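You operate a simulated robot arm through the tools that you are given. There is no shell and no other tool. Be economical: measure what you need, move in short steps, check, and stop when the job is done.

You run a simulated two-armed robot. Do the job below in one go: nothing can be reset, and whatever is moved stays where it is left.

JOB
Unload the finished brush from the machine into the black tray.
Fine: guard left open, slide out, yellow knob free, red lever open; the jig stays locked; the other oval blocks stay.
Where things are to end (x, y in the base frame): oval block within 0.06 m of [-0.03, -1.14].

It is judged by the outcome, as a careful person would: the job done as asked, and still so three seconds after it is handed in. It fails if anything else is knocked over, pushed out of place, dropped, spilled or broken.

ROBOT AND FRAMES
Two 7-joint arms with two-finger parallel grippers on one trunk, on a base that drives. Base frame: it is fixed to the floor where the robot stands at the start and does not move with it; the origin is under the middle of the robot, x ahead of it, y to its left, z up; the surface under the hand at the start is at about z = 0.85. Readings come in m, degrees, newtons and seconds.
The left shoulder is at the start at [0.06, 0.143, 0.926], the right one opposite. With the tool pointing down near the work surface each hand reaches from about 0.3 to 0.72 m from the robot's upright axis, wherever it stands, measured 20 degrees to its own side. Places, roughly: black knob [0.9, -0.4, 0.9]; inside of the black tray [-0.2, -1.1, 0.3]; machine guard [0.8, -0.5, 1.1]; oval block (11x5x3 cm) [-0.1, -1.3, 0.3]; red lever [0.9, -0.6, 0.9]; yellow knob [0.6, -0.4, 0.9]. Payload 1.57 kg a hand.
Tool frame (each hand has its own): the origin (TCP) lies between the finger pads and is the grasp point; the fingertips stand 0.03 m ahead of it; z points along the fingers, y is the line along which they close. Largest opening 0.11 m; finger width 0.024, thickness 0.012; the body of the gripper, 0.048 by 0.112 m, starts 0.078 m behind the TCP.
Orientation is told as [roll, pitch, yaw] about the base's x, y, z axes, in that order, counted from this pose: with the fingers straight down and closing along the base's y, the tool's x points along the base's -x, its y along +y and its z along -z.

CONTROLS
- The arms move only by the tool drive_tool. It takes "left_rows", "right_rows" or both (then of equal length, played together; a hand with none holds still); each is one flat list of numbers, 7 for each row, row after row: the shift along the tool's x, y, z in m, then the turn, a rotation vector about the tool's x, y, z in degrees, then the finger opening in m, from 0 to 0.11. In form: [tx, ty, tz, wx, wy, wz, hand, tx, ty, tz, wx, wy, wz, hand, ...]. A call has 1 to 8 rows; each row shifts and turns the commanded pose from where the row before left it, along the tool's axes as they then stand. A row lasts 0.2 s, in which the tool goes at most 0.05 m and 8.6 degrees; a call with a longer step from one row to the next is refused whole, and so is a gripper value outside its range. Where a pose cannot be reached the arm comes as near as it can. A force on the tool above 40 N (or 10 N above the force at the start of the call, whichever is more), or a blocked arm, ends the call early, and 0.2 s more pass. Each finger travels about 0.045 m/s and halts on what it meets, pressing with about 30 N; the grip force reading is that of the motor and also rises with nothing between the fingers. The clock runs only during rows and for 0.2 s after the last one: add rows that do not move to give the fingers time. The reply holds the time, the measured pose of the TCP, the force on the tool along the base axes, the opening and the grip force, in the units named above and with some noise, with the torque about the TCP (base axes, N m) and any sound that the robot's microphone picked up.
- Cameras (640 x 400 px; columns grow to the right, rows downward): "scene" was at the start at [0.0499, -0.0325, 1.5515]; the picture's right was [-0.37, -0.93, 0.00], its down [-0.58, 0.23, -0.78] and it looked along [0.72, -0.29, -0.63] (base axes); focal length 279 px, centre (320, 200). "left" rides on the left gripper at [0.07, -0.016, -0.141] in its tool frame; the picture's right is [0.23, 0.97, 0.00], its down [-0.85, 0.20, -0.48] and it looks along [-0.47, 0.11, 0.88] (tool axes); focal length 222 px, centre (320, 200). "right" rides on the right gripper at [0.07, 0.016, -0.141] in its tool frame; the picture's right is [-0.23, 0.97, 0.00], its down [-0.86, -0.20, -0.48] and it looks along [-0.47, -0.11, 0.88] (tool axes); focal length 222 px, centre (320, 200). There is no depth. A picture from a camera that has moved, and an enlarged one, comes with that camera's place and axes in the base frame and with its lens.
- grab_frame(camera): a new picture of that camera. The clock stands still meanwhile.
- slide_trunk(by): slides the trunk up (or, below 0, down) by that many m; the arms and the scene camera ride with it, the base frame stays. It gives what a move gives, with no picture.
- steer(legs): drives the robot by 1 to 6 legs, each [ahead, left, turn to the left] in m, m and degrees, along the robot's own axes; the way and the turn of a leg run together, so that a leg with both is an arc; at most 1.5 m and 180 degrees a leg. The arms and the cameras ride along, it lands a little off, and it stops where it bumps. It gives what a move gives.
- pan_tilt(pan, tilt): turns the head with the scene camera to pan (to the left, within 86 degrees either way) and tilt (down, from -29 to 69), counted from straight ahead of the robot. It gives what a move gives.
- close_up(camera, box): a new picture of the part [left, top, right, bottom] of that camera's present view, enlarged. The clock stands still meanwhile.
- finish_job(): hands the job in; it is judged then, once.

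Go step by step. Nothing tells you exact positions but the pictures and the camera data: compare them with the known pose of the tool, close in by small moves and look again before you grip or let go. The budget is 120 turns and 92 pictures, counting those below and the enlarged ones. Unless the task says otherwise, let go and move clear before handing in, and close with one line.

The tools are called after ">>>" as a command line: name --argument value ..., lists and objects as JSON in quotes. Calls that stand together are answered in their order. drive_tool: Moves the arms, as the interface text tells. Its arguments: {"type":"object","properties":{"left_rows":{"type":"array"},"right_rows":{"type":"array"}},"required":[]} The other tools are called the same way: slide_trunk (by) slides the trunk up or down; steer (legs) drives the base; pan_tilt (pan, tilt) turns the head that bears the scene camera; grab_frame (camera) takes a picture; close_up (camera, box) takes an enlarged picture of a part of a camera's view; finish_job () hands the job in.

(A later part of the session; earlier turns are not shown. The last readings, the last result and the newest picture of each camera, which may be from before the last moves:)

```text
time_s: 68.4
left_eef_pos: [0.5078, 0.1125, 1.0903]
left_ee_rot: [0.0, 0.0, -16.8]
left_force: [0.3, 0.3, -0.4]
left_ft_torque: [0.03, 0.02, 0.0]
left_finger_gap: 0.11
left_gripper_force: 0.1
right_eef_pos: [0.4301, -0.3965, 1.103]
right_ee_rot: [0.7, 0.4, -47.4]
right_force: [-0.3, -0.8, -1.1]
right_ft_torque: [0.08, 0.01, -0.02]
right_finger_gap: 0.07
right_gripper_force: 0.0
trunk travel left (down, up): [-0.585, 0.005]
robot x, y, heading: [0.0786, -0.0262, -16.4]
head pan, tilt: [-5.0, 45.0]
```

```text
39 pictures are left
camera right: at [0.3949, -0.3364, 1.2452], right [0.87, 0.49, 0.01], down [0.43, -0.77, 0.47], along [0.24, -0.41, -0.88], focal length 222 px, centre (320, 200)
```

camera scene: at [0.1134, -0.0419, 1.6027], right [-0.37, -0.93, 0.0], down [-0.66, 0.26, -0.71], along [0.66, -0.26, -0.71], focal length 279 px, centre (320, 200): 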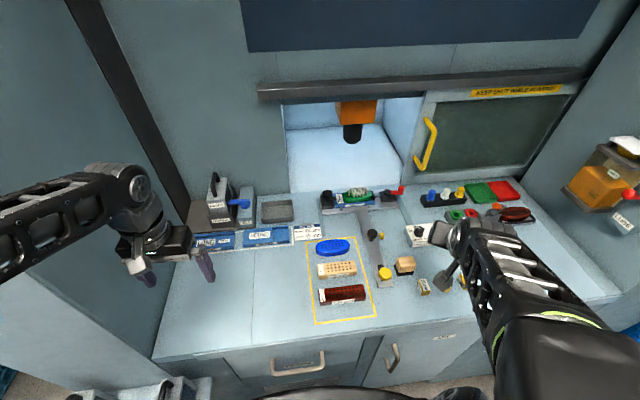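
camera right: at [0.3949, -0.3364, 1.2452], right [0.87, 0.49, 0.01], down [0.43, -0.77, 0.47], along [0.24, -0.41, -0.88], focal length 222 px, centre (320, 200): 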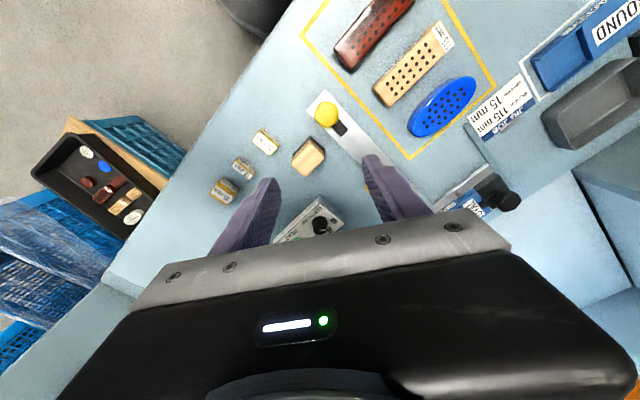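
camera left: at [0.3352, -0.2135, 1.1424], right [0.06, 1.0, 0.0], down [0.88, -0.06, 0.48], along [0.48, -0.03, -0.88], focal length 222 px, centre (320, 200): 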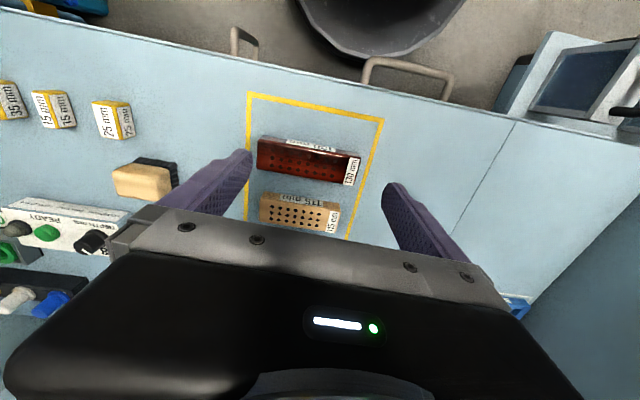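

>>> drive_tool --right_rows '[0.0244, 0.0156, 0.03, 0, 0, 0, 0.07, 0, 0, 0.045, 0, 0, 0, 0.07, 0, 0, 0.045, 0, 0, 0, 0.07, 0, 0, 0.03, 0, 0, 0, 0.07]'

>>> close_up --camera "right" --box '[200, 60, 460, 222]'

```text
time_s: 69.4
left_eef_pos: [0.5084, 0.1136, 1.0901]
left_ee_rot: [-0.1, 0.0, -16.9]
left_force: [-0.5, -0.4, 0.3]
left_ft_torque: [-0.01, 0.0, 0.01]
left_finger_gap: 0.11
left_gripper_force: 0.0
right_eef_pos: [0.4255, -0.3656, 0.9526]
right_ee_rot: [0.7, 0.2, -47.4]
right_force: [0.2, -0.9, -0.6]
right_ft_torque: [0.02, 0.0, -0.01]
right_finger_gap: 0.0698
right_gripper_force: 0.2
trunk travel left (down, up): [-0.585, 0.005]
robot x, y, heading: [0.0777, -0.0227, -16.7]
head pan, tilt: [-5.0, 45.0]
```

```text
2.46 times, centred on (330, 141) of right
camera zoom: at [0.3893, -0.3035, 1.0951], right [0.87, 0.49, 0.01], down [0.43, -0.77, 0.47], along [0.24, -0.41, -0.88], focal length 547 px, centre (295, 345)
```

zoom: 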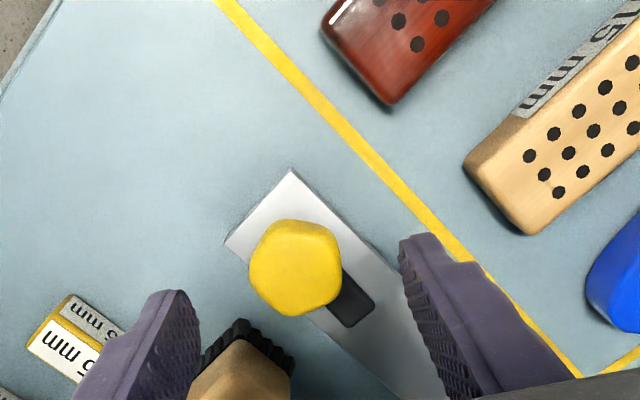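

>>> drive_tool --right_rows '[0, 0, 0, 0, 0, 0, 0.055, 0, 0, 0.025, 0, 0, 0, 0.055, 0, 0, 0.022, 0, 0, 0, 0.055, 0, 0, 0, 0, 0, 0, 0.0, 0, 0, 0, 0, 0, 0, 0.0, 0, 0, 0, 0, 0, 0, 0.0]'

>>> drive_tool --right_rows '[0.008, -0.0055, 0, 0, 0, 0, 0.0, 0.008, -0.0055, 0, 0, 0, 0, 0.0, 0.008, -0.0055, 0, 0, 0, 0, 0.0]'

```text
time_s: 70.8
left_eef_pos: [0.5085, 0.1119, 1.09]
left_ee_rot: [0.0, 0.0, -16.9]
left_force: [-0.9, -0.1, -0.4]
left_ft_torque: [-0.02, -0.03, 0.0]
left_finger_gap: 0.1101
left_gripper_force: 0.1
right_eef_pos: [0.4253, -0.3639, 0.9054]
right_ee_rot: [0.6, 0.4, -47.3]
right_force: [-2.8, -3.4, -2.2]
right_ft_torque: [-0.34, -0.19, -0.01]
right_finger_gap: 0.0373
right_gripper_force: 30.7
trunk travel left (down, up): [-0.585, 0.005]
robot x, y, heading: [0.0756, -0.0256, -16.5]
head pan, tilt: [-5.0, 45.0]
```

```text
time_s: 71.6
left_eef_pos: [0.5075, 0.115, 1.0896]
left_ee_rot: [0.0, 0.0, -16.9]
left_force: [-0.7, -0.1, 0.6]
left_ft_torque: [-0.01, 0.01, -0.01]
left_finger_gap: 0.1097
left_gripper_force: 0.0
right_eef_pos: [0.3966, -0.3561, 0.9063]
right_ee_rot: [0.7, 0.2, -47.4]
right_force: [-0.5, -0.1, -1.1]
right_ft_torque: [-0.45, -0.72, 0.04]
right_finger_gap: 0.0372
right_gripper_force: 43.6
trunk travel left (down, up): [-0.585, 0.005]
robot x, y, heading: [0.0761, -0.0245, -16.7]
head pan, tilt: [-5.0, 45.0]
```

It slides on freely. I continue, checking clearance of the jig plate from the depth box.

>>> close_up --camera "scene" --box '[300, 170, 500, 295]'

```text
3.20 times, centred on (400, 232) of scene
camera zoom: at [0.1251, -0.0455, 1.6027], right [-0.37, -0.93, 0.0], down [-0.66, 0.26, -0.71], along [0.66, -0.26, -0.71], focal length 894 px, centre (64, 96)
```

zoom: 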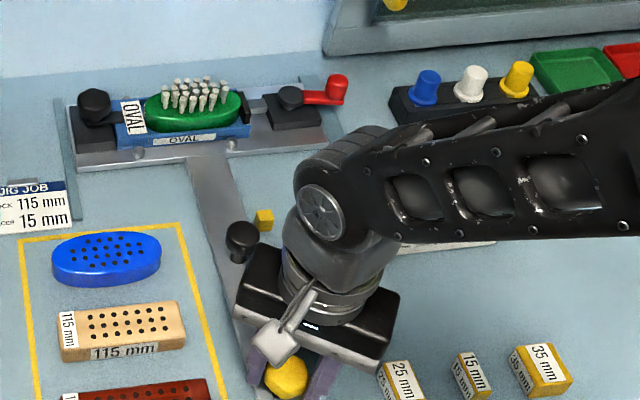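

>>> drive_tool --right_rows '[0.008, -0.0055, 0, 0, 0, 0, 0.0, 0.008, -0.0055, 0, 0, 0, 0, 0.0, 0.008, -0.0055, 0, 0, 0, 0, 0.0, 0.004, -0.003, 0, 0, 0, 0, 0.0]'

>>> drive_tool --right_rows '[0, 0, 0, 0, 0, 0, 0.06, 0, 0, 0, 0, 0, 0, 0.06, 0, 0, -0.03, 0, 0, 0, 0.06, 0, 0, -0.045, 0, 0, 0, 0.06, 0, 0, -0.045, 0, 0, 0, 0.06, 0, -0.03, -0.03, 0, 0, 0, 0.06, 0, -0.04, 0, 0, 0, 0, 0.06, 0, -0.04, 0, 0, 0, 0, 0.06]'

>>> grab_frame --camera "scene"

>>> close_up --camera "scene" --box '[300, 170, 460, 270]'

```text
time_s: 72.6
left_eef_pos: [0.5085, 0.1152, 1.0887]
left_ee_rot: [0.0, -0.1, -16.7]
left_force: [0.2, 1.0, 0.8]
left_ft_torque: [-0.02, 0.02, -0.04]
left_finger_gap: 0.1098
left_gripper_force: 0.0
right_eef_pos: [0.3644, -0.3485, 0.9052]
right_ee_rot: [0.7, 0.4, -47.3]
right_force: [3.4, 10.5, -9.5]
right_ft_torque: [-0.25, -0.6, 0.09]
right_finger_gap: 0.0372
right_gripper_force: 43.7
trunk travel left (down, up): [-0.585, 0.005]
robot x, y, heading: [0.0762, -0.0218, -16.7]
head pan, tilt: [-5.0, 45.0]
```

```text
time_s: 74.4
left_eef_pos: [0.508, 0.1134, 1.0901]
left_ee_rot: [0.1, -0.1, -16.9]
left_force: [-0.6, 0.6, -0.1]
left_ft_torque: [0.01, 0.02, -0.01]
left_finger_gap: 0.1098
left_gripper_force: 0.0
right_eef_pos: [0.2799, -0.4271, 1.0533]
right_ee_rot: [0.7, 0.2, -47.3]
right_force: [0.5, -0.2, 0.1]
right_ft_torque: [0.02, -0.01, 0.0]
right_finger_gap: 0.06
right_gripper_force: 0.0
trunk travel left (down, up): [-0.585, 0.005]
robot x, y, heading: [0.0812, -0.0221, -16.7]
head pan, tilt: [-5.0, 45.0]
```

```text
36 pictures are left
camera scene: at [0.1243, -0.0456, 1.6028], right [-0.37, -0.93, 0.0], down [-0.66, 0.26, -0.71], along [0.66, -0.26, -0.71], focal length 279 px, centre (320, 200)
```

scene: 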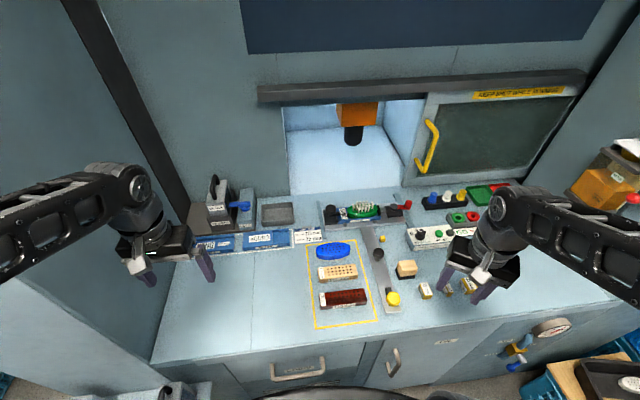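

```text
4.00 times, centred on (380, 220) of scene
camera zoom: at [0.1243, -0.0456, 1.6028], right [-0.37, -0.93, 0.0], down [-0.66, 0.26, -0.71], along [0.66, -0.26, -0.71], focal length 1117 px, centre (80, 120)
```

zoom: 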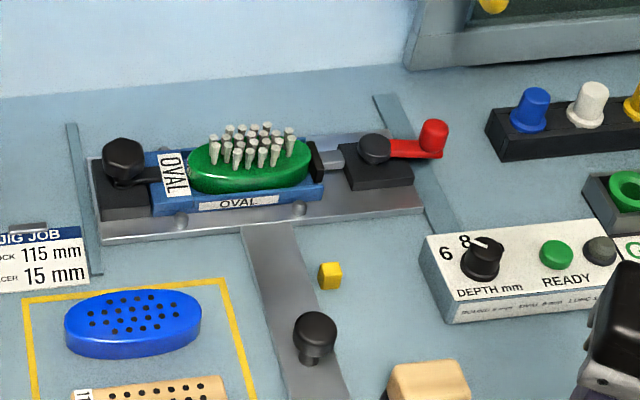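

The slide is well out (0.23 m). Brush now at about (0.677, -0.419), red grip (0.637, -0.576), pivot (0.648, -0.527). I shift the base 0.15 m to the right for better reach.

>>> steer --legs '[[-0.015, 0, 0], [0, -0.15, 0], [0.01, 0, 0]]'

>>> grab_frame --camera "right"

```text
time_s: 76.5
left_eef_pos: [0.4591, -0.0278, 1.0896]
left_ee_rot: [-0.1, 0.0, -16.6]
left_force: [0.0, -0.5, 0.3]
left_ft_torque: [-0.01, 0.03, -0.03]
left_finger_gap: 0.1103
left_gripper_force: 0.0
right_eef_pos: [0.2334, -0.5682, 1.0531]
right_ee_rot: [0.6, 0.3, -47.3]
right_force: [0.7, -0.6, 0.3]
right_ft_torque: [-0.01, -0.02, -0.01]
right_finger_gap: 0.0599
right_gripper_force: 0.1
trunk travel left (down, up): [-0.585, 0.005]
robot x, y, heading: [0.031, -0.1641, -16.6]
head pan, tilt: [-5.0, 45.0]
```

```text
34 pictures are left
camera right: at [0.1988, -0.508, 1.1955], right [0.87, 0.49, 0.01], down [0.43, -0.77, 0.47], along [0.24, -0.41, -0.88], focal length 222 px, centre (320, 200)
```

right: 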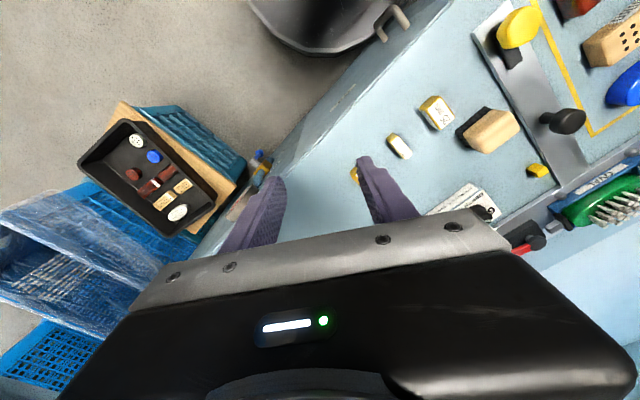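

>>> drive_tool --right_rows '[-0.03, 0.01, 0, 0, 0, -6.5, 0.06, -0.03, 0.01, 0, 0, 0, -6.5, 0.06, -0.03, 0.02, 0, 0, -7.5, 0, 0.06, -0.03, 0.02, 0, 0, -7.5, 0, 0.06, -0.03, 0.02, 0, 0, -7.5, 0, 0.06, -0.03, 0.02, 0, 0, -7.5, 0, 0.06]'

>>> grab_frame --camera "right"

```text
time_s: 77.9
left_eef_pos: [0.4592, -0.0274, 1.0904]
left_ee_rot: [0.0, 0.0, -16.8]
left_force: [0.6, -0.1, -0.7]
left_ft_torque: [-0.01, 0.02, 0.03]
left_finger_gap: 0.1099
left_gripper_force: 0.0
right_eef_pos: [0.4329, -0.5958, 1.0775]
right_ee_rot: [0.8, -29.9, -34.6]
right_force: [-0.2, 0.1, -0.2]
right_ft_torque: [-0.02, -0.04, 0.01]
right_finger_gap: 0.0596
right_gripper_force: 0.0
trunk travel left (down, up): [-0.585, 0.005]
robot x, y, heading: [0.0313, -0.1646, -16.4]
head pan, tilt: [-5.0, 45.0]
```

```text
33 pictures are left
camera right: at [0.3337, -0.5095, 1.1657], right [0.71, 0.69, 0.13], down [0.3, -0.46, 0.84], along [0.64, -0.56, -0.53], focal length 222 px, centre (320, 200)
```

right: 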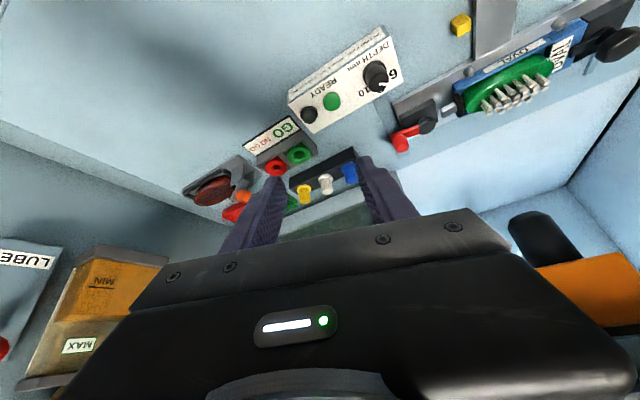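

>>> drive_tool --right_rows '[-0.013, 0.0325, 0.025, 0, 0, 0, 0.06, -0.013, 0.0325, 0.025, 0, 0, 0, 0.06, -0.013, 0.0325, 0.025, 0, 0, 0, 0.06, -0.013, 0.0325, 0.025, 0, 0, 0, 0.06]'

>>> close_up --camera "right" --box '[180, 50, 480, 237]'

```text
time_s: 78.9
left_eef_pos: [0.4609, -0.0268, 1.0892]
left_ee_rot: [0.0, 0.0, -16.8]
left_force: [0.2, 0.3, 0.5]
left_ft_torque: [-0.04, 0.01, 0.01]
left_finger_gap: 0.11
left_gripper_force: 0.1
right_eef_pos: [0.5849, -0.5401, 1.0157]
right_ee_rot: [0.8, -29.8, -34.7]
right_force: [0.3, 0.6, 0.0]
right_ft_torque: [0.02, 0.03, -0.01]
right_finger_gap: 0.0599
right_gripper_force: 0.0
trunk travel left (down, up): [-0.585, 0.005]
robot x, y, heading: [0.0308, -0.1642, -16.6]
head pan, tilt: [-5.0, 45.0]
```

```text
2.13 times, centred on (330, 144) of right
camera zoom: at [0.486, -0.4541, 1.1047], right [0.71, 0.69, 0.12], down [0.3, -0.46, 0.84], along [0.64, -0.56, -0.53], focal length 474 px, centre (299, 320)
```

zoom: 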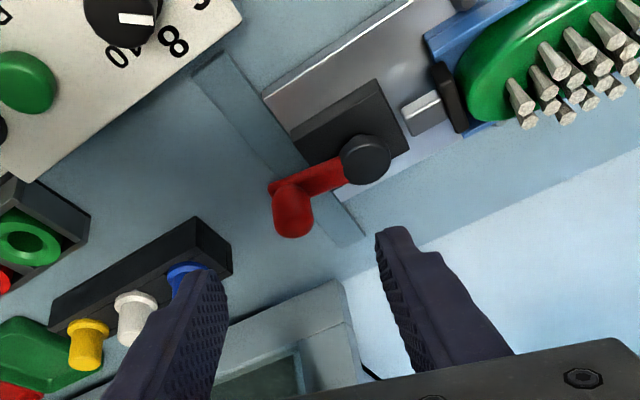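

Aligned with the red grip. I go down onto it.

>>> drive_tool --right_rows '[-0.0015, -0.001, 0.04, 0, 0, 0, 0.055, -0.0015, -0.001, 0.04, 0, 0, 0, 0.055]'

>>> close_up --camera "right" --box '[180, 50, 480, 237]'

```text
time_s: 79.5
left_eef_pos: [0.4599, -0.0277, 1.0902]
left_ee_rot: [0.0, 0.0, -16.7]
left_force: [-0.7, -0.8, -0.1]
left_ft_torque: [-0.02, -0.04, 0.01]
left_finger_gap: 0.11
left_gripper_force: 0.0
right_eef_pos: [0.6189, -0.565, 0.9485]
right_ee_rot: [0.7, -29.9, -34.6]
right_force: [0.0, 0.4, -0.4]
right_ft_torque: [-0.02, 0.0, 0.01]
right_finger_gap: 0.0551
right_gripper_force: 0.1
trunk travel left (down, up): [-0.585, 0.005]
robot x, y, heading: [0.0275, -0.1664, -16.6]
head pan, tilt: [-5.0, 45.0]
```

```text
2.13 times, centred on (330, 144) of right
camera zoom: at [0.5199, -0.4795, 1.0368], right [0.71, 0.69, 0.12], down [0.3, -0.46, 0.84], along [0.64, -0.56, -0.53], focal length 474 px, centre (299, 320)
```

zoom: 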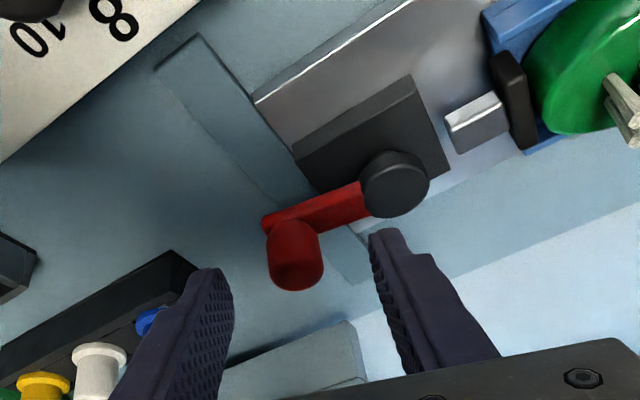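

The lever bar lies under one finger in this orientation. I back up and turn the hand so the fingers straddle the lever fore-and-aft.

>>> drive_tool --right_rows '[0, 0, -0.035, 0, 0, 0, 0.06, 0, 0, 0, 4.2, 0, 7.27, 0.06, 0, 0, 0, 4.2, 0, 7.27, 0.06, 0, 0, 0, 4.2, 0, 7.27, 0.06, 0, 0, 0, 4.2, 0, 7.27, 0.06, 0, 0, 0, 4.2, 0, 7.27, 0.06, 0, 0, 0, 4.2, 0, 7.27, 0.06]'

>>> close_up --camera "right" --box '[180, 50, 480, 237]'

```text
time_s: 81.1
left_eef_pos: [0.4588, -0.0272, 1.0903]
left_ee_rot: [0.0, 0.0, -16.6]
left_force: [-0.1, -0.5, -0.1]
left_ft_torque: [0.04, -0.03, 0.02]
left_finger_gap: 0.1098
left_gripper_force: 0.1
right_eef_pos: [0.6045, -0.5572, 0.9805]
right_ee_rot: [0.3, -29.3, -84.8]
right_force: [0.1, 0.2, 0.2]
right_ft_torque: [0.01, -0.01, -0.03]
right_finger_gap: 0.0597
right_gripper_force: 0.1
trunk travel left (down, up): [-0.585, 0.005]
robot x, y, heading: [0.0312, -0.1666, -16.7]
head pan, tilt: [-5.0, 45.0]
```

```text
2.13 times, centred on (330, 144) of right
camera zoom: at [0.6083, -0.4249, 1.0695], right [0.99, -0.11, 0.12], down [-0.16, -0.53, 0.84], along [-0.03, -0.84, -0.54], focal length 474 px, centre (299, 320)
```

zoom: 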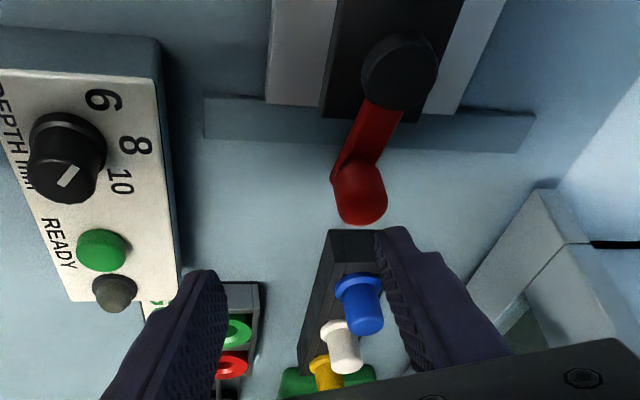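

>>> drive_tool --right_rows '[0.007, 0.016, 0.01, 0, 0, 0, 0.06, 0.0067, 0.0154, 0.01, 0, 0, 0, 0.06, 0, 0, 0.022, 0, 0, 0, 0.06, 0, 0, 0.021, 0, 0, 0, 0.06, 0, 0, 0, 0, 0, 0, 0.0, 0, 0, 0, 0, 0, 0, 0.0, 0, 0, 0, 0, 0, 0, 0.0, 0, 0, 0, 0, 0, 0, 0.0]'

>>> close_up --camera "right" --box '[180, 50, 480, 237]'

```text
time_s: 82.9
left_eef_pos: [0.4605, -0.027, 1.0897]
left_ee_rot: [0.0, 0.0, -16.7]
left_force: [-0.2, -0.5, 0.7]
left_ft_torque: [0.01, 0.0, -0.02]
left_finger_gap: 0.11
left_gripper_force: 0.0
right_eef_pos: [0.6362, -0.5725, 0.9178]
right_ee_rot: [0.4, -29.4, -85.0]
right_force: [0.8, -1.5, -0.3]
right_ft_torque: [-0.01, -0.1, -0.45]
right_finger_gap: 0.0269
right_gripper_force: 32.2
trunk travel left (down, up): [-0.585, 0.005]
robot x, y, heading: [0.0285, -0.1663, -16.4]
head pan, tilt: [-5.0, 45.0]
```

```text
2.13 times, centred on (330, 144) of right
camera zoom: at [0.6408, -0.4415, 1.0078], right [0.99, -0.11, 0.12], down [-0.16, -0.53, 0.84], along [-0.03, -0.84, -0.54], focal length 474 px, centre (299, 320)
```

zoom: 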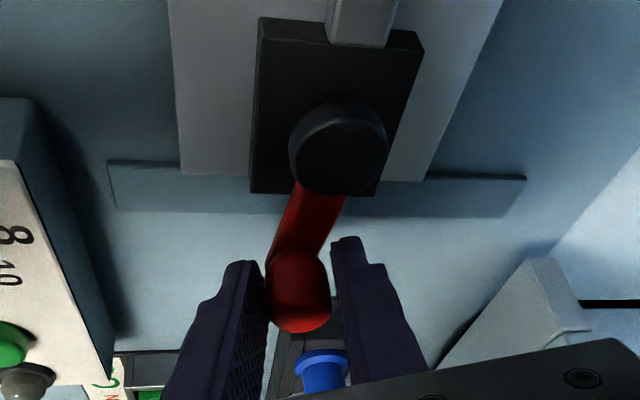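

Gripped. I test the lever gently in one direction (away from me).

>>> drive_tool --right_rows '[0, 0.004, 0, 0, 0, 0, 0.0, 0, 0.005, 0, 0, 0, 0, 0.0]'

```text
time_s: 83.5
left_eef_pos: [0.4597, -0.0283, 1.0907]
left_ee_rot: [0.1, -0.1, -16.7]
left_force: [0.0, -0.4, -0.3]
left_ft_torque: [0.04, -0.01, -0.01]
left_finger_gap: 0.1098
left_gripper_force: 0.0
right_eef_pos: [0.644, -0.5745, 0.9181]
right_ee_rot: [0.3, -29.4, -85.0]
right_force: [-2.5, -9.8, -0.5]
right_ft_torque: [0.26, -0.07, -0.66]
right_finger_gap: 0.0269
right_gripper_force: 37.3
trunk travel left (down, up): [-0.585, 0.005]
robot x, y, heading: [0.0285, -0.1669, -16.8]
head pan, tilt: [-5.0, 45.0]
```

The lever moves freely that way. I follow its arc, turning the hand partly with it.

>>> drive_tool --right_rows '[-0.004, 0.0091, -0.0046, -2.95, 0, -5.23, 0.0, -0.0005, 0.0093, 0.0003, -2.95, 0, -5.23, 0.0, 0, 0.0092, 0, -2.95, 0, -5.23, 0.0]'

>>> close_up --camera "right" --box '[180, 50, 480, 237]'

```text
time_s: 84.3
left_eef_pos: [0.4609, -0.0288, 1.0893]
left_ee_rot: [0.0, 0.0, -16.8]
left_force: [-0.5, 0.1, -0.6]
left_ft_torque: [-0.06, 0.01, -0.01]
left_finger_gap: 0.11
left_gripper_force: 0.1
right_eef_pos: [0.6659, -0.5808, 0.924]
right_ee_rot: [-0.7, -29.9, -68.2]
right_force: [-3.4, -10.2, -5.2]
right_ft_torque: [-0.38, -0.24, -0.43]
right_finger_gap: 0.0282
right_gripper_force: 38.3
trunk travel left (down, up): [-0.585, 0.005]
robot x, y, heading: [0.0313, -0.1678, -16.8]
head pan, tilt: [-5.0, 45.0]
stopped in row 3 (right hand): the force on the tool passed its limit at 44 N (the readings are from after the stop); the commanded pose is now the measured one
```

```text
2.13 times, centred on (330, 144) of right
camera zoom: at [0.6335, -0.4546, 1.0111], right [0.98, 0.18, 0.1], down [0.01, -0.54, 0.84], along [0.2, -0.82, -0.53], focal length 474 px, centre (299, 320)
```

zoom: 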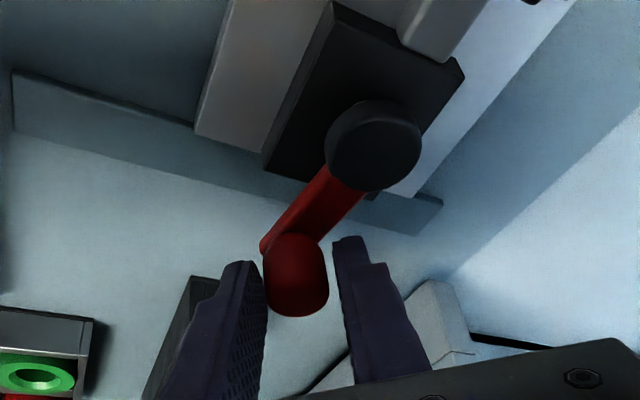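

The lever did not turn that way; the slide was pushed back instead (~3 cm). So the lever opens toward me; I pull the opposite way.

>>> drive_tool --right_rows '[0, -0.009, 0, 2.95, 0, 5.23, 0.0, 0, -0.009, 0, 2.95, 0, 5.23, 0.0, 0, -0.009, 0, 2.95, 0, 5.23, 0.0]'

>>> close_up --camera "right" --box '[180, 50, 480, 237]'

```text
time_s: 85.1
left_eef_pos: [0.4606, -0.0246, 1.0897]
left_ee_rot: [-0.2, 0.0, -16.6]
left_force: [0.1, -0.7, 0.0]
left_ft_torque: [-0.01, 0.02, 0.0]
left_finger_gap: 0.1102
left_gripper_force: 0.1
right_eef_pos: [0.644, -0.5807, 0.924]
right_ee_rot: [0.0, -29.7, -85.9]
right_force: [5.2, 15.0, 0.6]
right_ft_torque: [0.84, 0.09, 0.1]
right_finger_gap: 0.0239
right_gripper_force: 36.4
trunk travel left (down, up): [-0.585, 0.005]
robot x, y, heading: [0.0283, -0.1677, -16.6]
head pan, tilt: [-5.0, 45.0]
```

```text
2.13 times, centred on (330, 144) of right
camera zoom: at [0.6514, -0.4496, 1.0126], right [0.99, -0.13, 0.11], down [-0.16, -0.52, 0.84], along [-0.05, -0.85, -0.53], focal length 474 px, centre (299, 320)
```

zoom: 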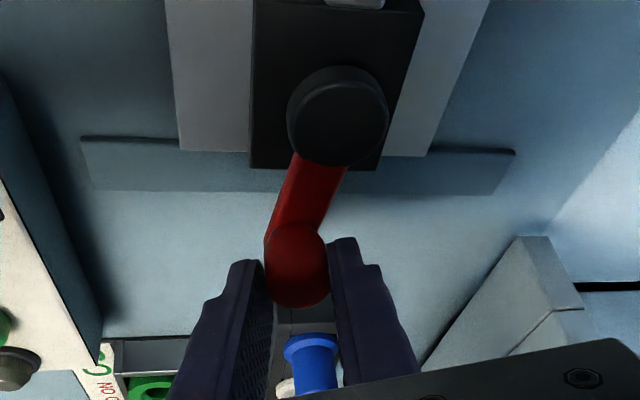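

The slide is freer than the lever. I pull the whole slide outward to its stop; then the lever must turn.

>>> drive_tool --right_rows '[0.0028, -0.0095, -0.0016, 0, 0, 0, 0.0, 0.0028, -0.0095, -0.0016, 0, 0, 0, 0.0, 0.0028, -0.0095, -0.0016, 0, 0, 0, 0.0, 0.0028, -0.0095, -0.0016, 0, 0, 0, 0.0]'

>>> close_up --camera "scene" --box '[240, 170, 480, 320]'

>>> close_up --camera "right" --box '[180, 50, 480, 237]'

```text
time_s: 86.1
left_eef_pos: [0.4634, -0.0264, 1.0889]
left_ee_rot: [-0.2, 0.0, -16.8]
left_force: [0.4, -0.9, 0.0]
left_ft_torque: [-0.04, 0.03, 0.06]
left_finger_gap: 0.11
left_gripper_force: 0.1
right_eef_pos: [0.6078, -0.5721, 0.9242]
right_ee_rot: [0.0, -29.8, -85.9]
right_force: [17.7, 18.9, -7.2]
right_ft_torque: [0.05, -0.09, -0.23]
right_finger_gap: 0.0245
right_gripper_force: 36.2
trunk travel left (down, up): [-0.585, 0.005]
robot x, y, heading: [0.031, -0.1674, -16.8]
head pan, tilt: [-5.0, 45.0]
```

```text
2.67 times, centred on (360, 245) of scene
camera zoom: at [0.0806, -0.1859, 1.6026], right [-0.37, -0.93, 0.0], down [-0.66, 0.26, -0.71], along [0.66, -0.26, -0.71], focal length 745 px, centre (213, 80)
```

zoom: 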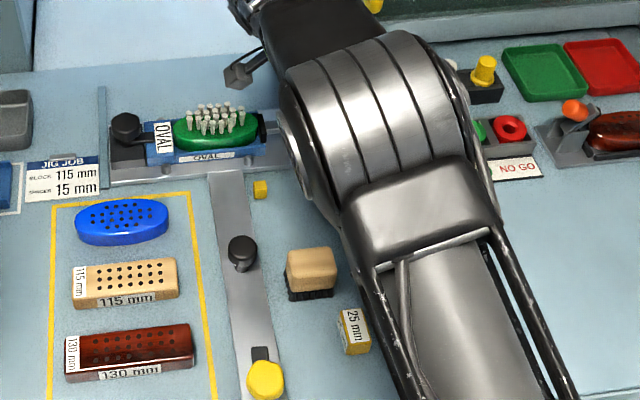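

```text
2.13 times, centred on (330, 144) of right
camera zoom: at [0.6142, -0.4409, 1.0125], right [0.99, -0.13, 0.11], down [-0.16, -0.52, 0.84], along [-0.05, -0.85, -0.53], focal length 474 px, centre (299, 320)
```

zoom: 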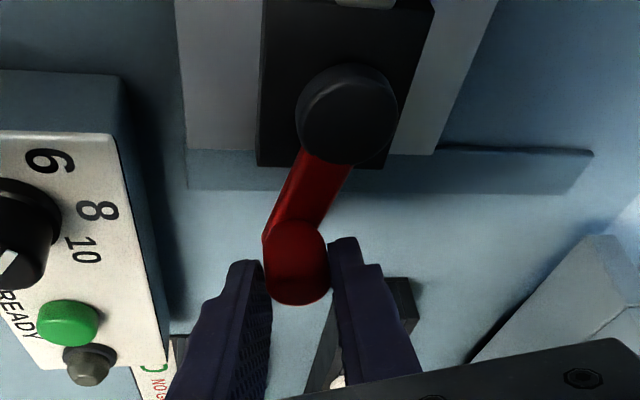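

>>> drive_tool --right_rows '[0.0033, -0.0087, -0.0019, 2.5, 0, 4.34, 0.0, 0.0041, -0.0083, -0.0023, 2.5, 0, 4.34, 0.0, 0.0046, -0.0079, -0.0026, 2.5, 0, 4.34, 0.0]'

>>> close_up --camera "right" --box '[180, 50, 480, 237]'

```text
time_s: 86.9
left_eef_pos: [0.4587, -0.0319, 1.0915]
left_ee_rot: [0.1, 0.0, -17.0]
left_force: [-0.2, -0.2, -0.7]
left_ft_torque: [0.08, 0.0, -0.03]
left_finger_gap: 0.1102
left_gripper_force: 0.0
right_eef_pos: [0.5734, -0.5682, 0.9242]
right_ee_rot: [-0.5, -30.2, -101.5]
right_force: [-0.5, 0.0, 0.6]
right_ft_torque: [0.05, -0.06, 0.04]
right_finger_gap: 0.0
right_gripper_force: 21.4
trunk travel left (down, up): [-0.585, 0.005]
robot x, y, heading: [0.0327, -0.165, -17.0]
head pan, tilt: [-5.0, 45.0]
```

```text
2.13 times, centred on (330, 144) of right
camera zoom: at [0.6161, -0.4433, 1.0111], right [0.91, -0.39, 0.11], down [-0.29, -0.45, 0.84], along [-0.28, -0.8, -0.52], focal length 474 px, centre (299, 320)
```

zoom: 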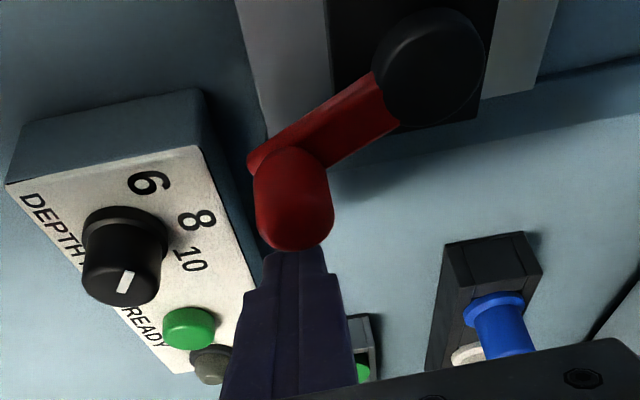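

The slide hit its stop and the lever turned CW about 48° before slipping out of the fingers. The closed fingertips now stand on its right side, so I push it on the rest of the way.

>>> drive_tool --right_rows '[0.0048, 0.0157, 0.0019, 0, 0, 0, 0.0, 0.011, -0.0026, -0.0064, 0, 0, 0, 0.0, 0.011, -0.0026, -0.0064, 0, 0, 0, 0.0, 0.0105, -0.0055, -0.006, 0, 0, 0, 0.0]'

>>> close_up --camera "right" --box '[180, 50, 480, 237]'

```text
time_s: 87.9
left_eef_pos: [0.4606, -0.0305, 1.0891]
left_ee_rot: [0.1, -0.1, -17.0]
left_force: [-0.3, 0.7, 0.5]
left_ft_torque: [-0.07, -0.05, -0.03]
left_finger_gap: 0.1101
left_gripper_force: 0.1
right_eef_pos: [0.5918, -0.5392, 0.9253]
right_ee_rot: [0.5, -31.0, -101.8]
right_force: [3.0, -11.1, -2.0]
right_ft_torque: [-0.14, -0.09, 0.08]
right_finger_gap: 0.0
right_gripper_force: 21.5
trunk travel left (down, up): [-0.585, 0.005]
robot x, y, heading: [0.0282, -0.1665, -16.9]
head pan, tilt: [-5.0, 45.0]
stopped in row 4 (right hand): the force on the tool passed its limit at 47 N (the readings are from after the stop); the commanded pose is now the measured one
```

```text
2.13 times, centred on (330, 144) of right
camera zoom: at [0.6335, -0.4125, 1.0104], right [0.91, -0.38, 0.12], down [-0.3, -0.44, 0.85], along [-0.27, -0.81, -0.51], focal length 474 px, centre (299, 320)
```

zoom: 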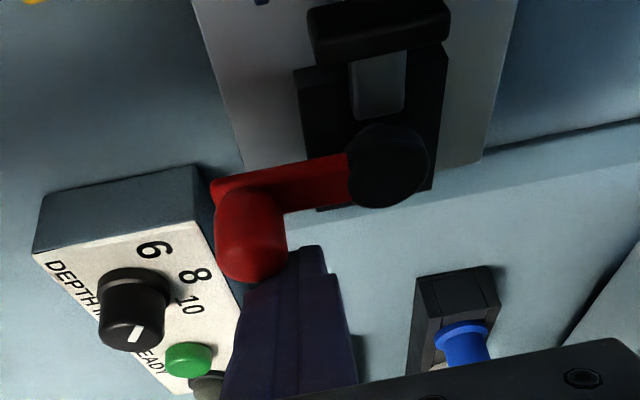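

>>> drive_tool --right_rows '[0.005, -0.001, -0.003, 0, 0, 0, 0.0, 0.006, -0.001, -0.0035, 0, 0, 0, 0.0]'

```text
time_s: 88.5
left_eef_pos: [0.4615, -0.0311, 1.089]
left_ee_rot: [0.1, -0.1, -17.1]
left_force: [0.0, -0.1, 0.1]
left_ft_torque: [-0.05, 0.01, 0.0]
left_finger_gap: 0.1098
left_gripper_force: 0.1
right_eef_pos: [0.5903, -0.5373, 0.9276]
right_ee_rot: [0.7, -31.8, -102.1]
right_force: [0.7, -9.5, -0.2]
right_ft_torque: [-0.11, 0.01, 0.03]
right_finger_gap: 0.0002
right_gripper_force: 21.5
trunk travel left (down, up): [-0.585, 0.005]
robot x, y, heading: [0.0307, -0.1668, -16.9]
head pan, tilt: [-5.0, 45.0]
stopped in row 2 (right hand): the force on the tool passed its limit at 43 N (the readings are from after the stop); the commanded pose is now the measured one
```

The lever is against its end stop — open. I back off and lift clear, then inspect.

>>> drive_tool --right_rows '[-0.016, 0, 0.01, 0, 0, 0, 0.0, -0.01, 0, -0.035, 0, 0, 0, 0.03, 0, 0, -0.045, 0, 0, 0, 0.06, 0, -0.04, -0.02, 0, 0, 0, 0.09, 0, -0.04, 0, 0, 0, 0, 0.09, 0, -0.04, 0, 0, 0, 0, 0.09]'

>>> pan_tilt --pan 0 --tilt 45

>>> close_up --camera "scene" --box '[240, 150, 440, 275]'

>>> grab_frame --camera "right"

```text
time_s: 89.9
left_eef_pos: [0.4603, -0.0317, 1.0907]
left_ee_rot: [0.1, -0.1, -17.0]
left_force: [-0.2, 0.0, 0.0]
left_ft_torque: [0.0, 0.02, 0.01]
left_finger_gap: 0.1099
left_gripper_force: 0.1
right_eef_pos: [0.4765, -0.487, 1.0156]
right_ee_rot: [0.7, -31.5, -102.1]
right_force: [-0.9, -0.6, 0.0]
right_ft_torque: [0.0, -0.02, 0.04]
right_finger_gap: 0.0899
right_gripper_force: 0.1
trunk travel left (down, up): [-0.585, 0.005]
robot x, y, heading: [0.0292, -0.1664, -17.0]
head pan, tilt: [-5.0, 45.0]
```

```text
time_s: 90.6
left_eef_pos: [0.4599, -0.0322, 1.0897]
left_ee_rot: [0.0, 0.0, -17.0]
left_force: [0.0, -1.6, 0.2]
left_ft_torque: [0.0, 0.02, 0.01]
left_finger_gap: 0.1101
left_gripper_force: 0.2
right_eef_pos: [0.4782, -0.4871, 1.0153]
right_ee_rot: [0.6, -31.5, -102.1]
right_force: [-0.1, -0.7, -0.3]
right_ft_torque: [-0.01, 0.01, 0.0]
right_finger_gap: 0.09
right_gripper_force: 0.1
trunk travel left (down, up): [-0.585, 0.005]
robot x, y, heading: [0.0302, -0.1673, -17.3]
head pan, tilt: [0.0, 45.0]
```

```text
3.20 times, centred on (340, 212) of scene
camera zoom: at [0.0798, -0.1829, 1.6027], right [-0.29, -0.96, 0.0], down [-0.68, 0.21, -0.71], along [0.68, -0.21, -0.71], focal length 894 px, centre (256, 160)
```

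zoom: 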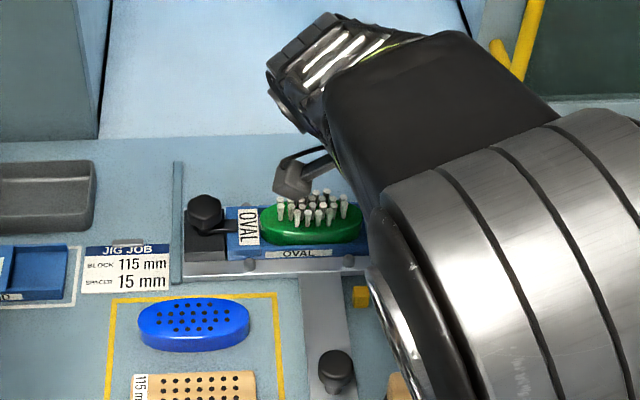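

```text
21 pictures are left
camera right: at [0.5203, -0.3595, 1.1], right [0.91, -0.39, 0.13], down [-0.3, -0.43, 0.85], along [-0.28, -0.82, -0.51], focal length 222 px, centre (320, 200)
```

right: 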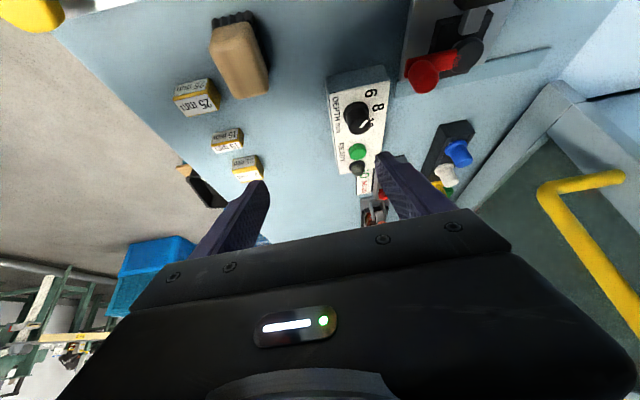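

The clamp rod is retracted and the lever open; the brush is near (0.648, -0.414). I bring the hand vertical, closing fore-and-aft, over the brush.

>>> drive_tool --right_rows '[0, 0.038, 0, 0, 7.9, 0, 0.09, 0, 0.038, 0, 0, 7.9, 0, 0.09, 0, 0.038, 0, 0, 7.9, 0, 0.09, 0, 0.037, 0, 0, 7.8, 0, 0.09, 0.03, 0, 0, 0, 0, 2.6, 0.09, 0.035, 0, 0, 0, 0, 0, 0.09, 0.035, 0, 0, 0, 0, 0, 0.09]'

>>> grab_frame --camera "right"

```text
time_s: 92.2
left_eef_pos: [0.4606, -0.0321, 1.0902]
left_ee_rot: [0.0, -0.1, -17.2]
left_force: [0.0, 0.0, 0.1]
left_ft_torque: [0.01, 0.01, -0.03]
left_finger_gap: 0.11
left_gripper_force: 0.1
right_eef_pos: [0.6432, -0.4426, 1.0174]
right_ee_rot: [0.7, 0.1, -104.4]
right_force: [-0.3, -0.4, -0.3]
right_ft_torque: [0.0, 0.0, 0.01]
right_finger_gap: 0.0898
right_gripper_force: 0.0
right hand out of reach, approached as far as the arm can: row 7
trunk travel left (down, up): [-0.585, 0.005]
robot x, y, heading: [0.0305, -0.1664, -17.1]
head pan, tilt: [0.0, 45.0]
```

```text
20 pictures are left
camera right: at [0.6749, -0.3789, 1.1591], right [0.89, -0.46, 0.01], down [-0.41, -0.78, 0.48], along [-0.21, -0.43, -0.88], focal length 222 px, centre (320, 200)
```

right: 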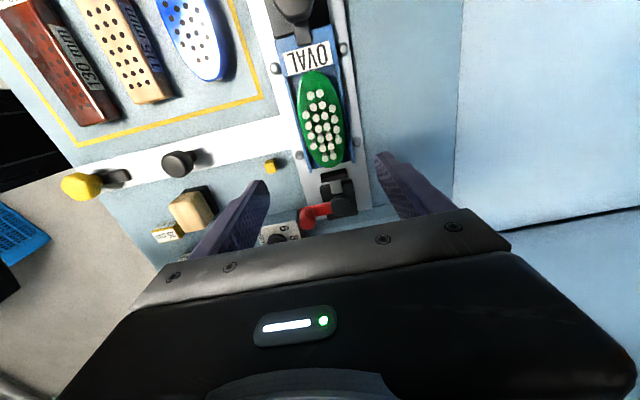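

>>> drive_tool --right_rows '[0, 0.0089, 0.02, 0, 0, 0, 0.09, 0.015, 0, 0.01, 0, 0, 0, 0.09, 0.015, 0, 0.005, 0, 0, 0, 0.09]'

>>> close_up --camera "right" --box '[180, 20, 480, 207]'

```text
time_s: 93.0
left_eef_pos: [0.4614, -0.0321, 1.0893]
left_ee_rot: [0.0, 0.0, -16.9]
left_force: [1.4, -0.2, 0.4]
left_ft_torque: [0.04, 0.03, 0.02]
left_finger_gap: 0.11
left_gripper_force: 0.0
right_eef_pos: [0.6585, -0.4153, 0.9812]
right_ee_rot: [0.5, 0.0, -104.4]
right_force: [-0.5, 0.6, -0.3]
right_ft_torque: [0.0, 0.04, 0.0]
right_finger_gap: 0.0899
right_gripper_force: 0.1
trunk travel left (down, up): [-0.585, 0.005]
robot x, y, heading: [0.0279, -0.1663, -17.4]
head pan, tilt: [0.0, 45.0]
```

```text
2.13 times, centred on (330, 114) of right
camera zoom: at [0.6914, -0.3519, 1.1228], right [0.89, -0.46, 0.01], down [-0.41, -0.78, 0.48], along [-0.21, -0.43, -0.88], focal length 474 px, centre (299, 384)
```

zoom: 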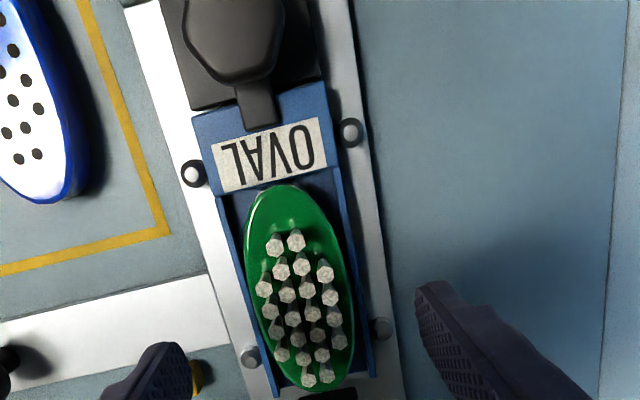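

>>> drive_tool --right_rows '[0, 0.004, 0.02, 0, 0, 0, 0.08, 0, 0, 0.025, 0, 0, 0, 0.08]'

>>> close_up --camera "right" --box '[180, 20, 480, 207]'

```text
time_s: 93.6
left_eef_pos: [0.4615, -0.0314, 1.0883]
left_ee_rot: [0.0, 0.0, -17.0]
left_force: [0.4, -0.5, -0.4]
left_ft_torque: [0.02, 0.0, 0.02]
left_finger_gap: 0.1101
left_gripper_force: 0.1
right_eef_pos: [0.6626, -0.4151, 0.9361]
right_ee_rot: [0.6, 0.1, -104.4]
right_force: [-0.4, 0.5, -0.8]
right_ft_torque: [-0.03, 0.0, -0.01]
right_finger_gap: 0.08
right_gripper_force: 0.1
trunk travel left (down, up): [-0.585, 0.005]
robot x, y, heading: [0.0303, -0.1666, -16.8]
head pan, tilt: [0.0, 45.0]
```

```text
2.13 times, centred on (330, 114) of right
camera zoom: at [0.6952, -0.3524, 1.0782], right [0.89, -0.46, 0.01], down [-0.41, -0.78, 0.48], along [-0.21, -0.43, -0.88], focal length 474 px, centre (299, 384)
```

zoom: 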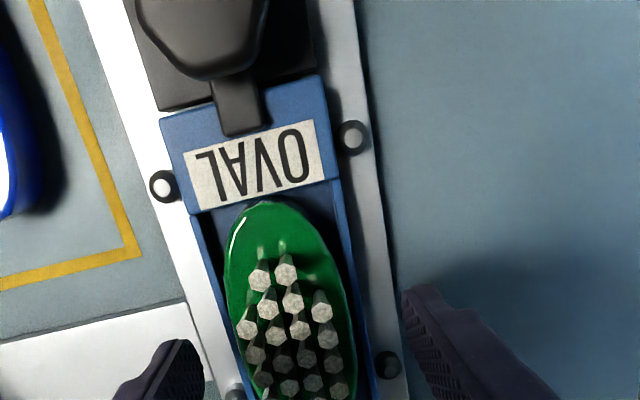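

>>> drive_tool --right_rows '[0, -0.003, 0.014, 0, 0, 0, 0.08, 0, 0, 0, 0, 0, 0, 0.02, 0, 0, 0, 0, 0, 0, 0.02, 0, 0, 0, 0, 0, 0, 0.02, 0, 0, 0, 0, 0, 0, 0.02]'

>>> close_up --camera "right" --box '[180, 20, 480, 207]'

```text
time_s: 94.8
left_eef_pos: [0.4618, -0.0315, 1.0898]
left_ee_rot: [0.0, -0.2, -17.1]
left_force: [0.1, -0.3, 0.1]
left_ft_torque: [0.02, -0.02, -0.01]
left_finger_gap: 0.1096
left_gripper_force: 0.2
right_eef_pos: [0.6601, -0.416, 0.9228]
right_ee_rot: [0.5, 0.1, -104.3]
right_force: [0.5, -0.5, 0.9]
right_ft_torque: [0.02, -0.06, 0.04]
right_finger_gap: 0.0489
right_gripper_force: 30.0
trunk travel left (down, up): [-0.585, 0.005]
robot x, y, heading: [0.0294, -0.1665, -17.2]
head pan, tilt: [0.0, 45.0]
```

```text
2.13 times, centred on (330, 114) of right
camera zoom: at [0.6925, -0.3516, 1.0646], right [0.89, -0.46, 0.01], down [-0.41, -0.78, 0.48], along [-0.21, -0.43, -0.88], focal length 474 px, centre (299, 384)
```

zoom: 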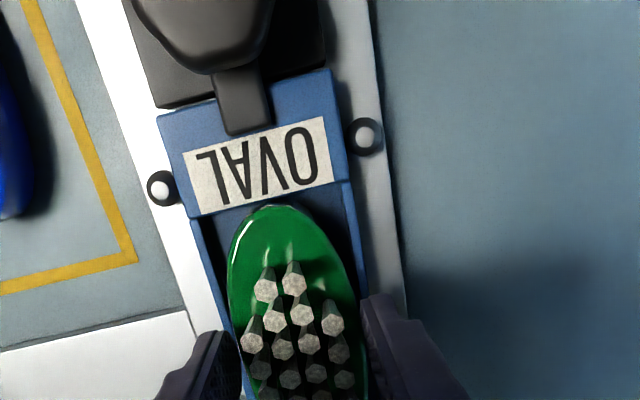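

Gripped on the block (gap 49 mm). I lift it slowly.

>>> drive_tool --right_rows '[0, 0, -0.005, 0, 0, 0, 0.02, 0, 0, -0.01, 0, 0, 0, 0.02, 0, 0, -0.015, 0, 0, 0, 0.02, 0, 0, -0.02, 0, 0, 0, 0.02]'

>>> grab_frame --camera "right"

```text
time_s: 95.8
left_eef_pos: [0.461, -0.0307, 1.0902]
left_ee_rot: [0.1, -0.1, -17.0]
left_force: [-0.2, 0.3, -0.1]
left_ft_torque: [-0.04, -0.02, 0.0]
left_finger_gap: 0.1101
left_gripper_force: 0.0
right_eef_pos: [0.6595, -0.4149, 0.971]
right_ee_rot: [0.5, 0.0, -104.5]
right_force: [0.3, 0.1, -0.9]
right_ft_torque: [0.0, 0.04, -0.01]
right_finger_gap: 0.0487
right_gripper_force: 30.0
trunk travel left (down, up): [-0.585, 0.005]
robot x, y, heading: [0.0274, -0.1678, -17.1]
head pan, tilt: [0.0, 45.0]
```

```text
16 pictures are left
camera right: at [0.6912, -0.3518, 1.1138], right [0.89, -0.46, 0.01], down [-0.41, -0.78, 0.48], along [-0.21, -0.43, -0.88], focal length 222 px, centre (320, 200)
```

right: 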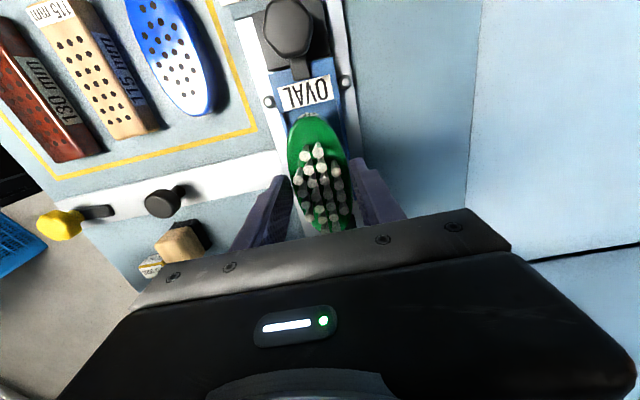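

The brush is free of the jig, held level. I raise it and draw it back toward me.

>>> drive_tool --right_rows '[0, -0.025, -0.03, 0, 0, 0, 0.02, 0, -0.03, -0.03, 0, 0, 0, 0.02, -0.02, -0.035, -0.02, 0, 0, 0, 0.02, -0.03, -0.035, -0.01, 0, 0, 0, 0.02, -0.03, -0.035, 0, 0, 0, 0, 0.02, -0.03, -0.035, 0, 0, 0, 0, 0.02, -0.03, -0.035, 0, 0, 0, 0, 0.02, -0.03, -0.03, 0, 0, 0, 0, 0.02]'

```text
time_s: 97.6
left_eef_pos: [0.4598, -0.0321, 1.0901]
left_ee_rot: [0.1, -0.1, -16.9]
left_force: [-0.4, -0.1, 0.6]
left_ft_torque: [0.01, -0.03, 0.03]
left_finger_gap: 0.1098
left_gripper_force: 0.1
right_eef_pos: [0.3633, -0.5159, 1.0604]
right_ee_rot: [0.7, 0.0, -104.3]
right_force: [-0.5, 0.2, -0.7]
right_ft_torque: [0.03, -0.04, 0.0]
right_finger_gap: 0.0489
right_gripper_force: 30.3
trunk travel left (down, up): [-0.585, 0.005]
robot x, y, heading: [0.031, -0.1665, -17.0]
head pan, tilt: [0.0, 45.0]
```

>>> steer --legs '[[-0.35, 0, 0], [0, 0, -73]]'

>>> pan_tilt --pan 0 --tilt 52

>>> grab_frame --camera "scene"

```text
time_s: 103.0
left_eef_pos: [-0.0528, -0.438, 1.0901]
left_ee_rot: [0.1, -0.1, -90.1]
left_force: [0.8, -0.2, 0.3]
left_ft_torque: [0.01, 0.01, -0.01]
left_finger_gap: 0.1099
left_gripper_force: 0.1
right_eef_pos: [-0.5423, -0.4857, 1.0605]
right_ee_rot: [0.5, 0.0, -177.4]
right_force: [0.0, -0.5, -1.5]
right_ft_torque: [-0.01, -0.01, 0.0]
right_finger_gap: 0.049
right_gripper_force: 29.9
trunk travel left (down, up): [-0.585, 0.005]
robot x, y, heading: [-0.3074, -0.0644, -90.2]
head pan, tilt: [0.0, 45.0]
```

```text
time_s: 103.7
left_eef_pos: [-0.0523, -0.4369, 1.0897]
left_ee_rot: [0.0, 0.0, -90.2]
left_force: [0.8, -0.2, 0.4]
left_ft_torque: [0.04, 0.01, 0.03]
left_finger_gap: 0.11
left_gripper_force: 0.0
right_eef_pos: [-0.5432, -0.4859, 1.0603]
right_ee_rot: [0.4, 0.0, -177.5]
right_force: [0.8, -0.5, -0.9]
right_ft_torque: [-0.03, 0.0, 0.0]
right_finger_gap: 0.0492
right_gripper_force: 30.6
trunk travel left (down, up): [-0.585, 0.005]
robot x, y, heading: [-0.3044, -0.066, -90.3]
head pan, tilt: [0.0, 52.0]
```

```text
15 pictures are left
camera scene: at [-0.3063, -0.1099, 1.5932], right [-1.0, 0.0, 0.0], down [0.0, 0.79, -0.62], along [0.0, -0.62, -0.79], focal length 279 px, centre (320, 200)
```

scene: 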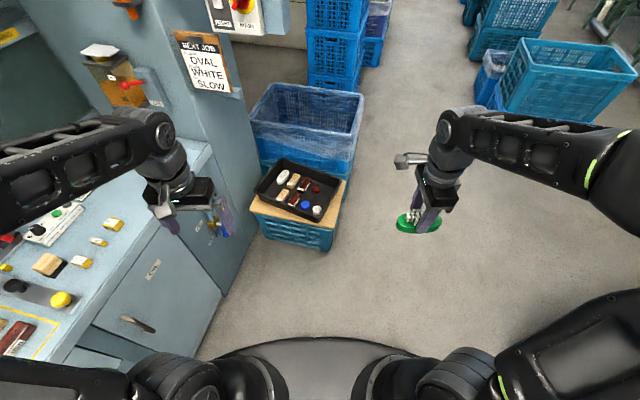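

>>> close_up --camera "scene" --box '[235, 145, 365, 255]'

```text
3.64 times, centred on (300, 200) of scene
camera zoom: at [-0.3063, -0.1099, 1.5932], right [-1.0, 0.0, 0.0], down [0.0, 0.79, -0.62], along [0.0, -0.62, -0.79], focal length 1016 px, centre (393, 200)
```

zoom: 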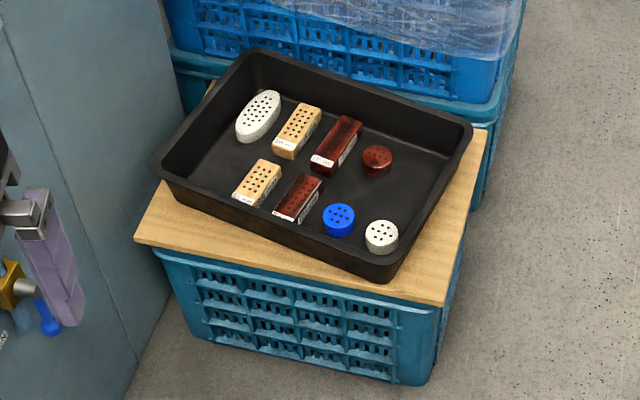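

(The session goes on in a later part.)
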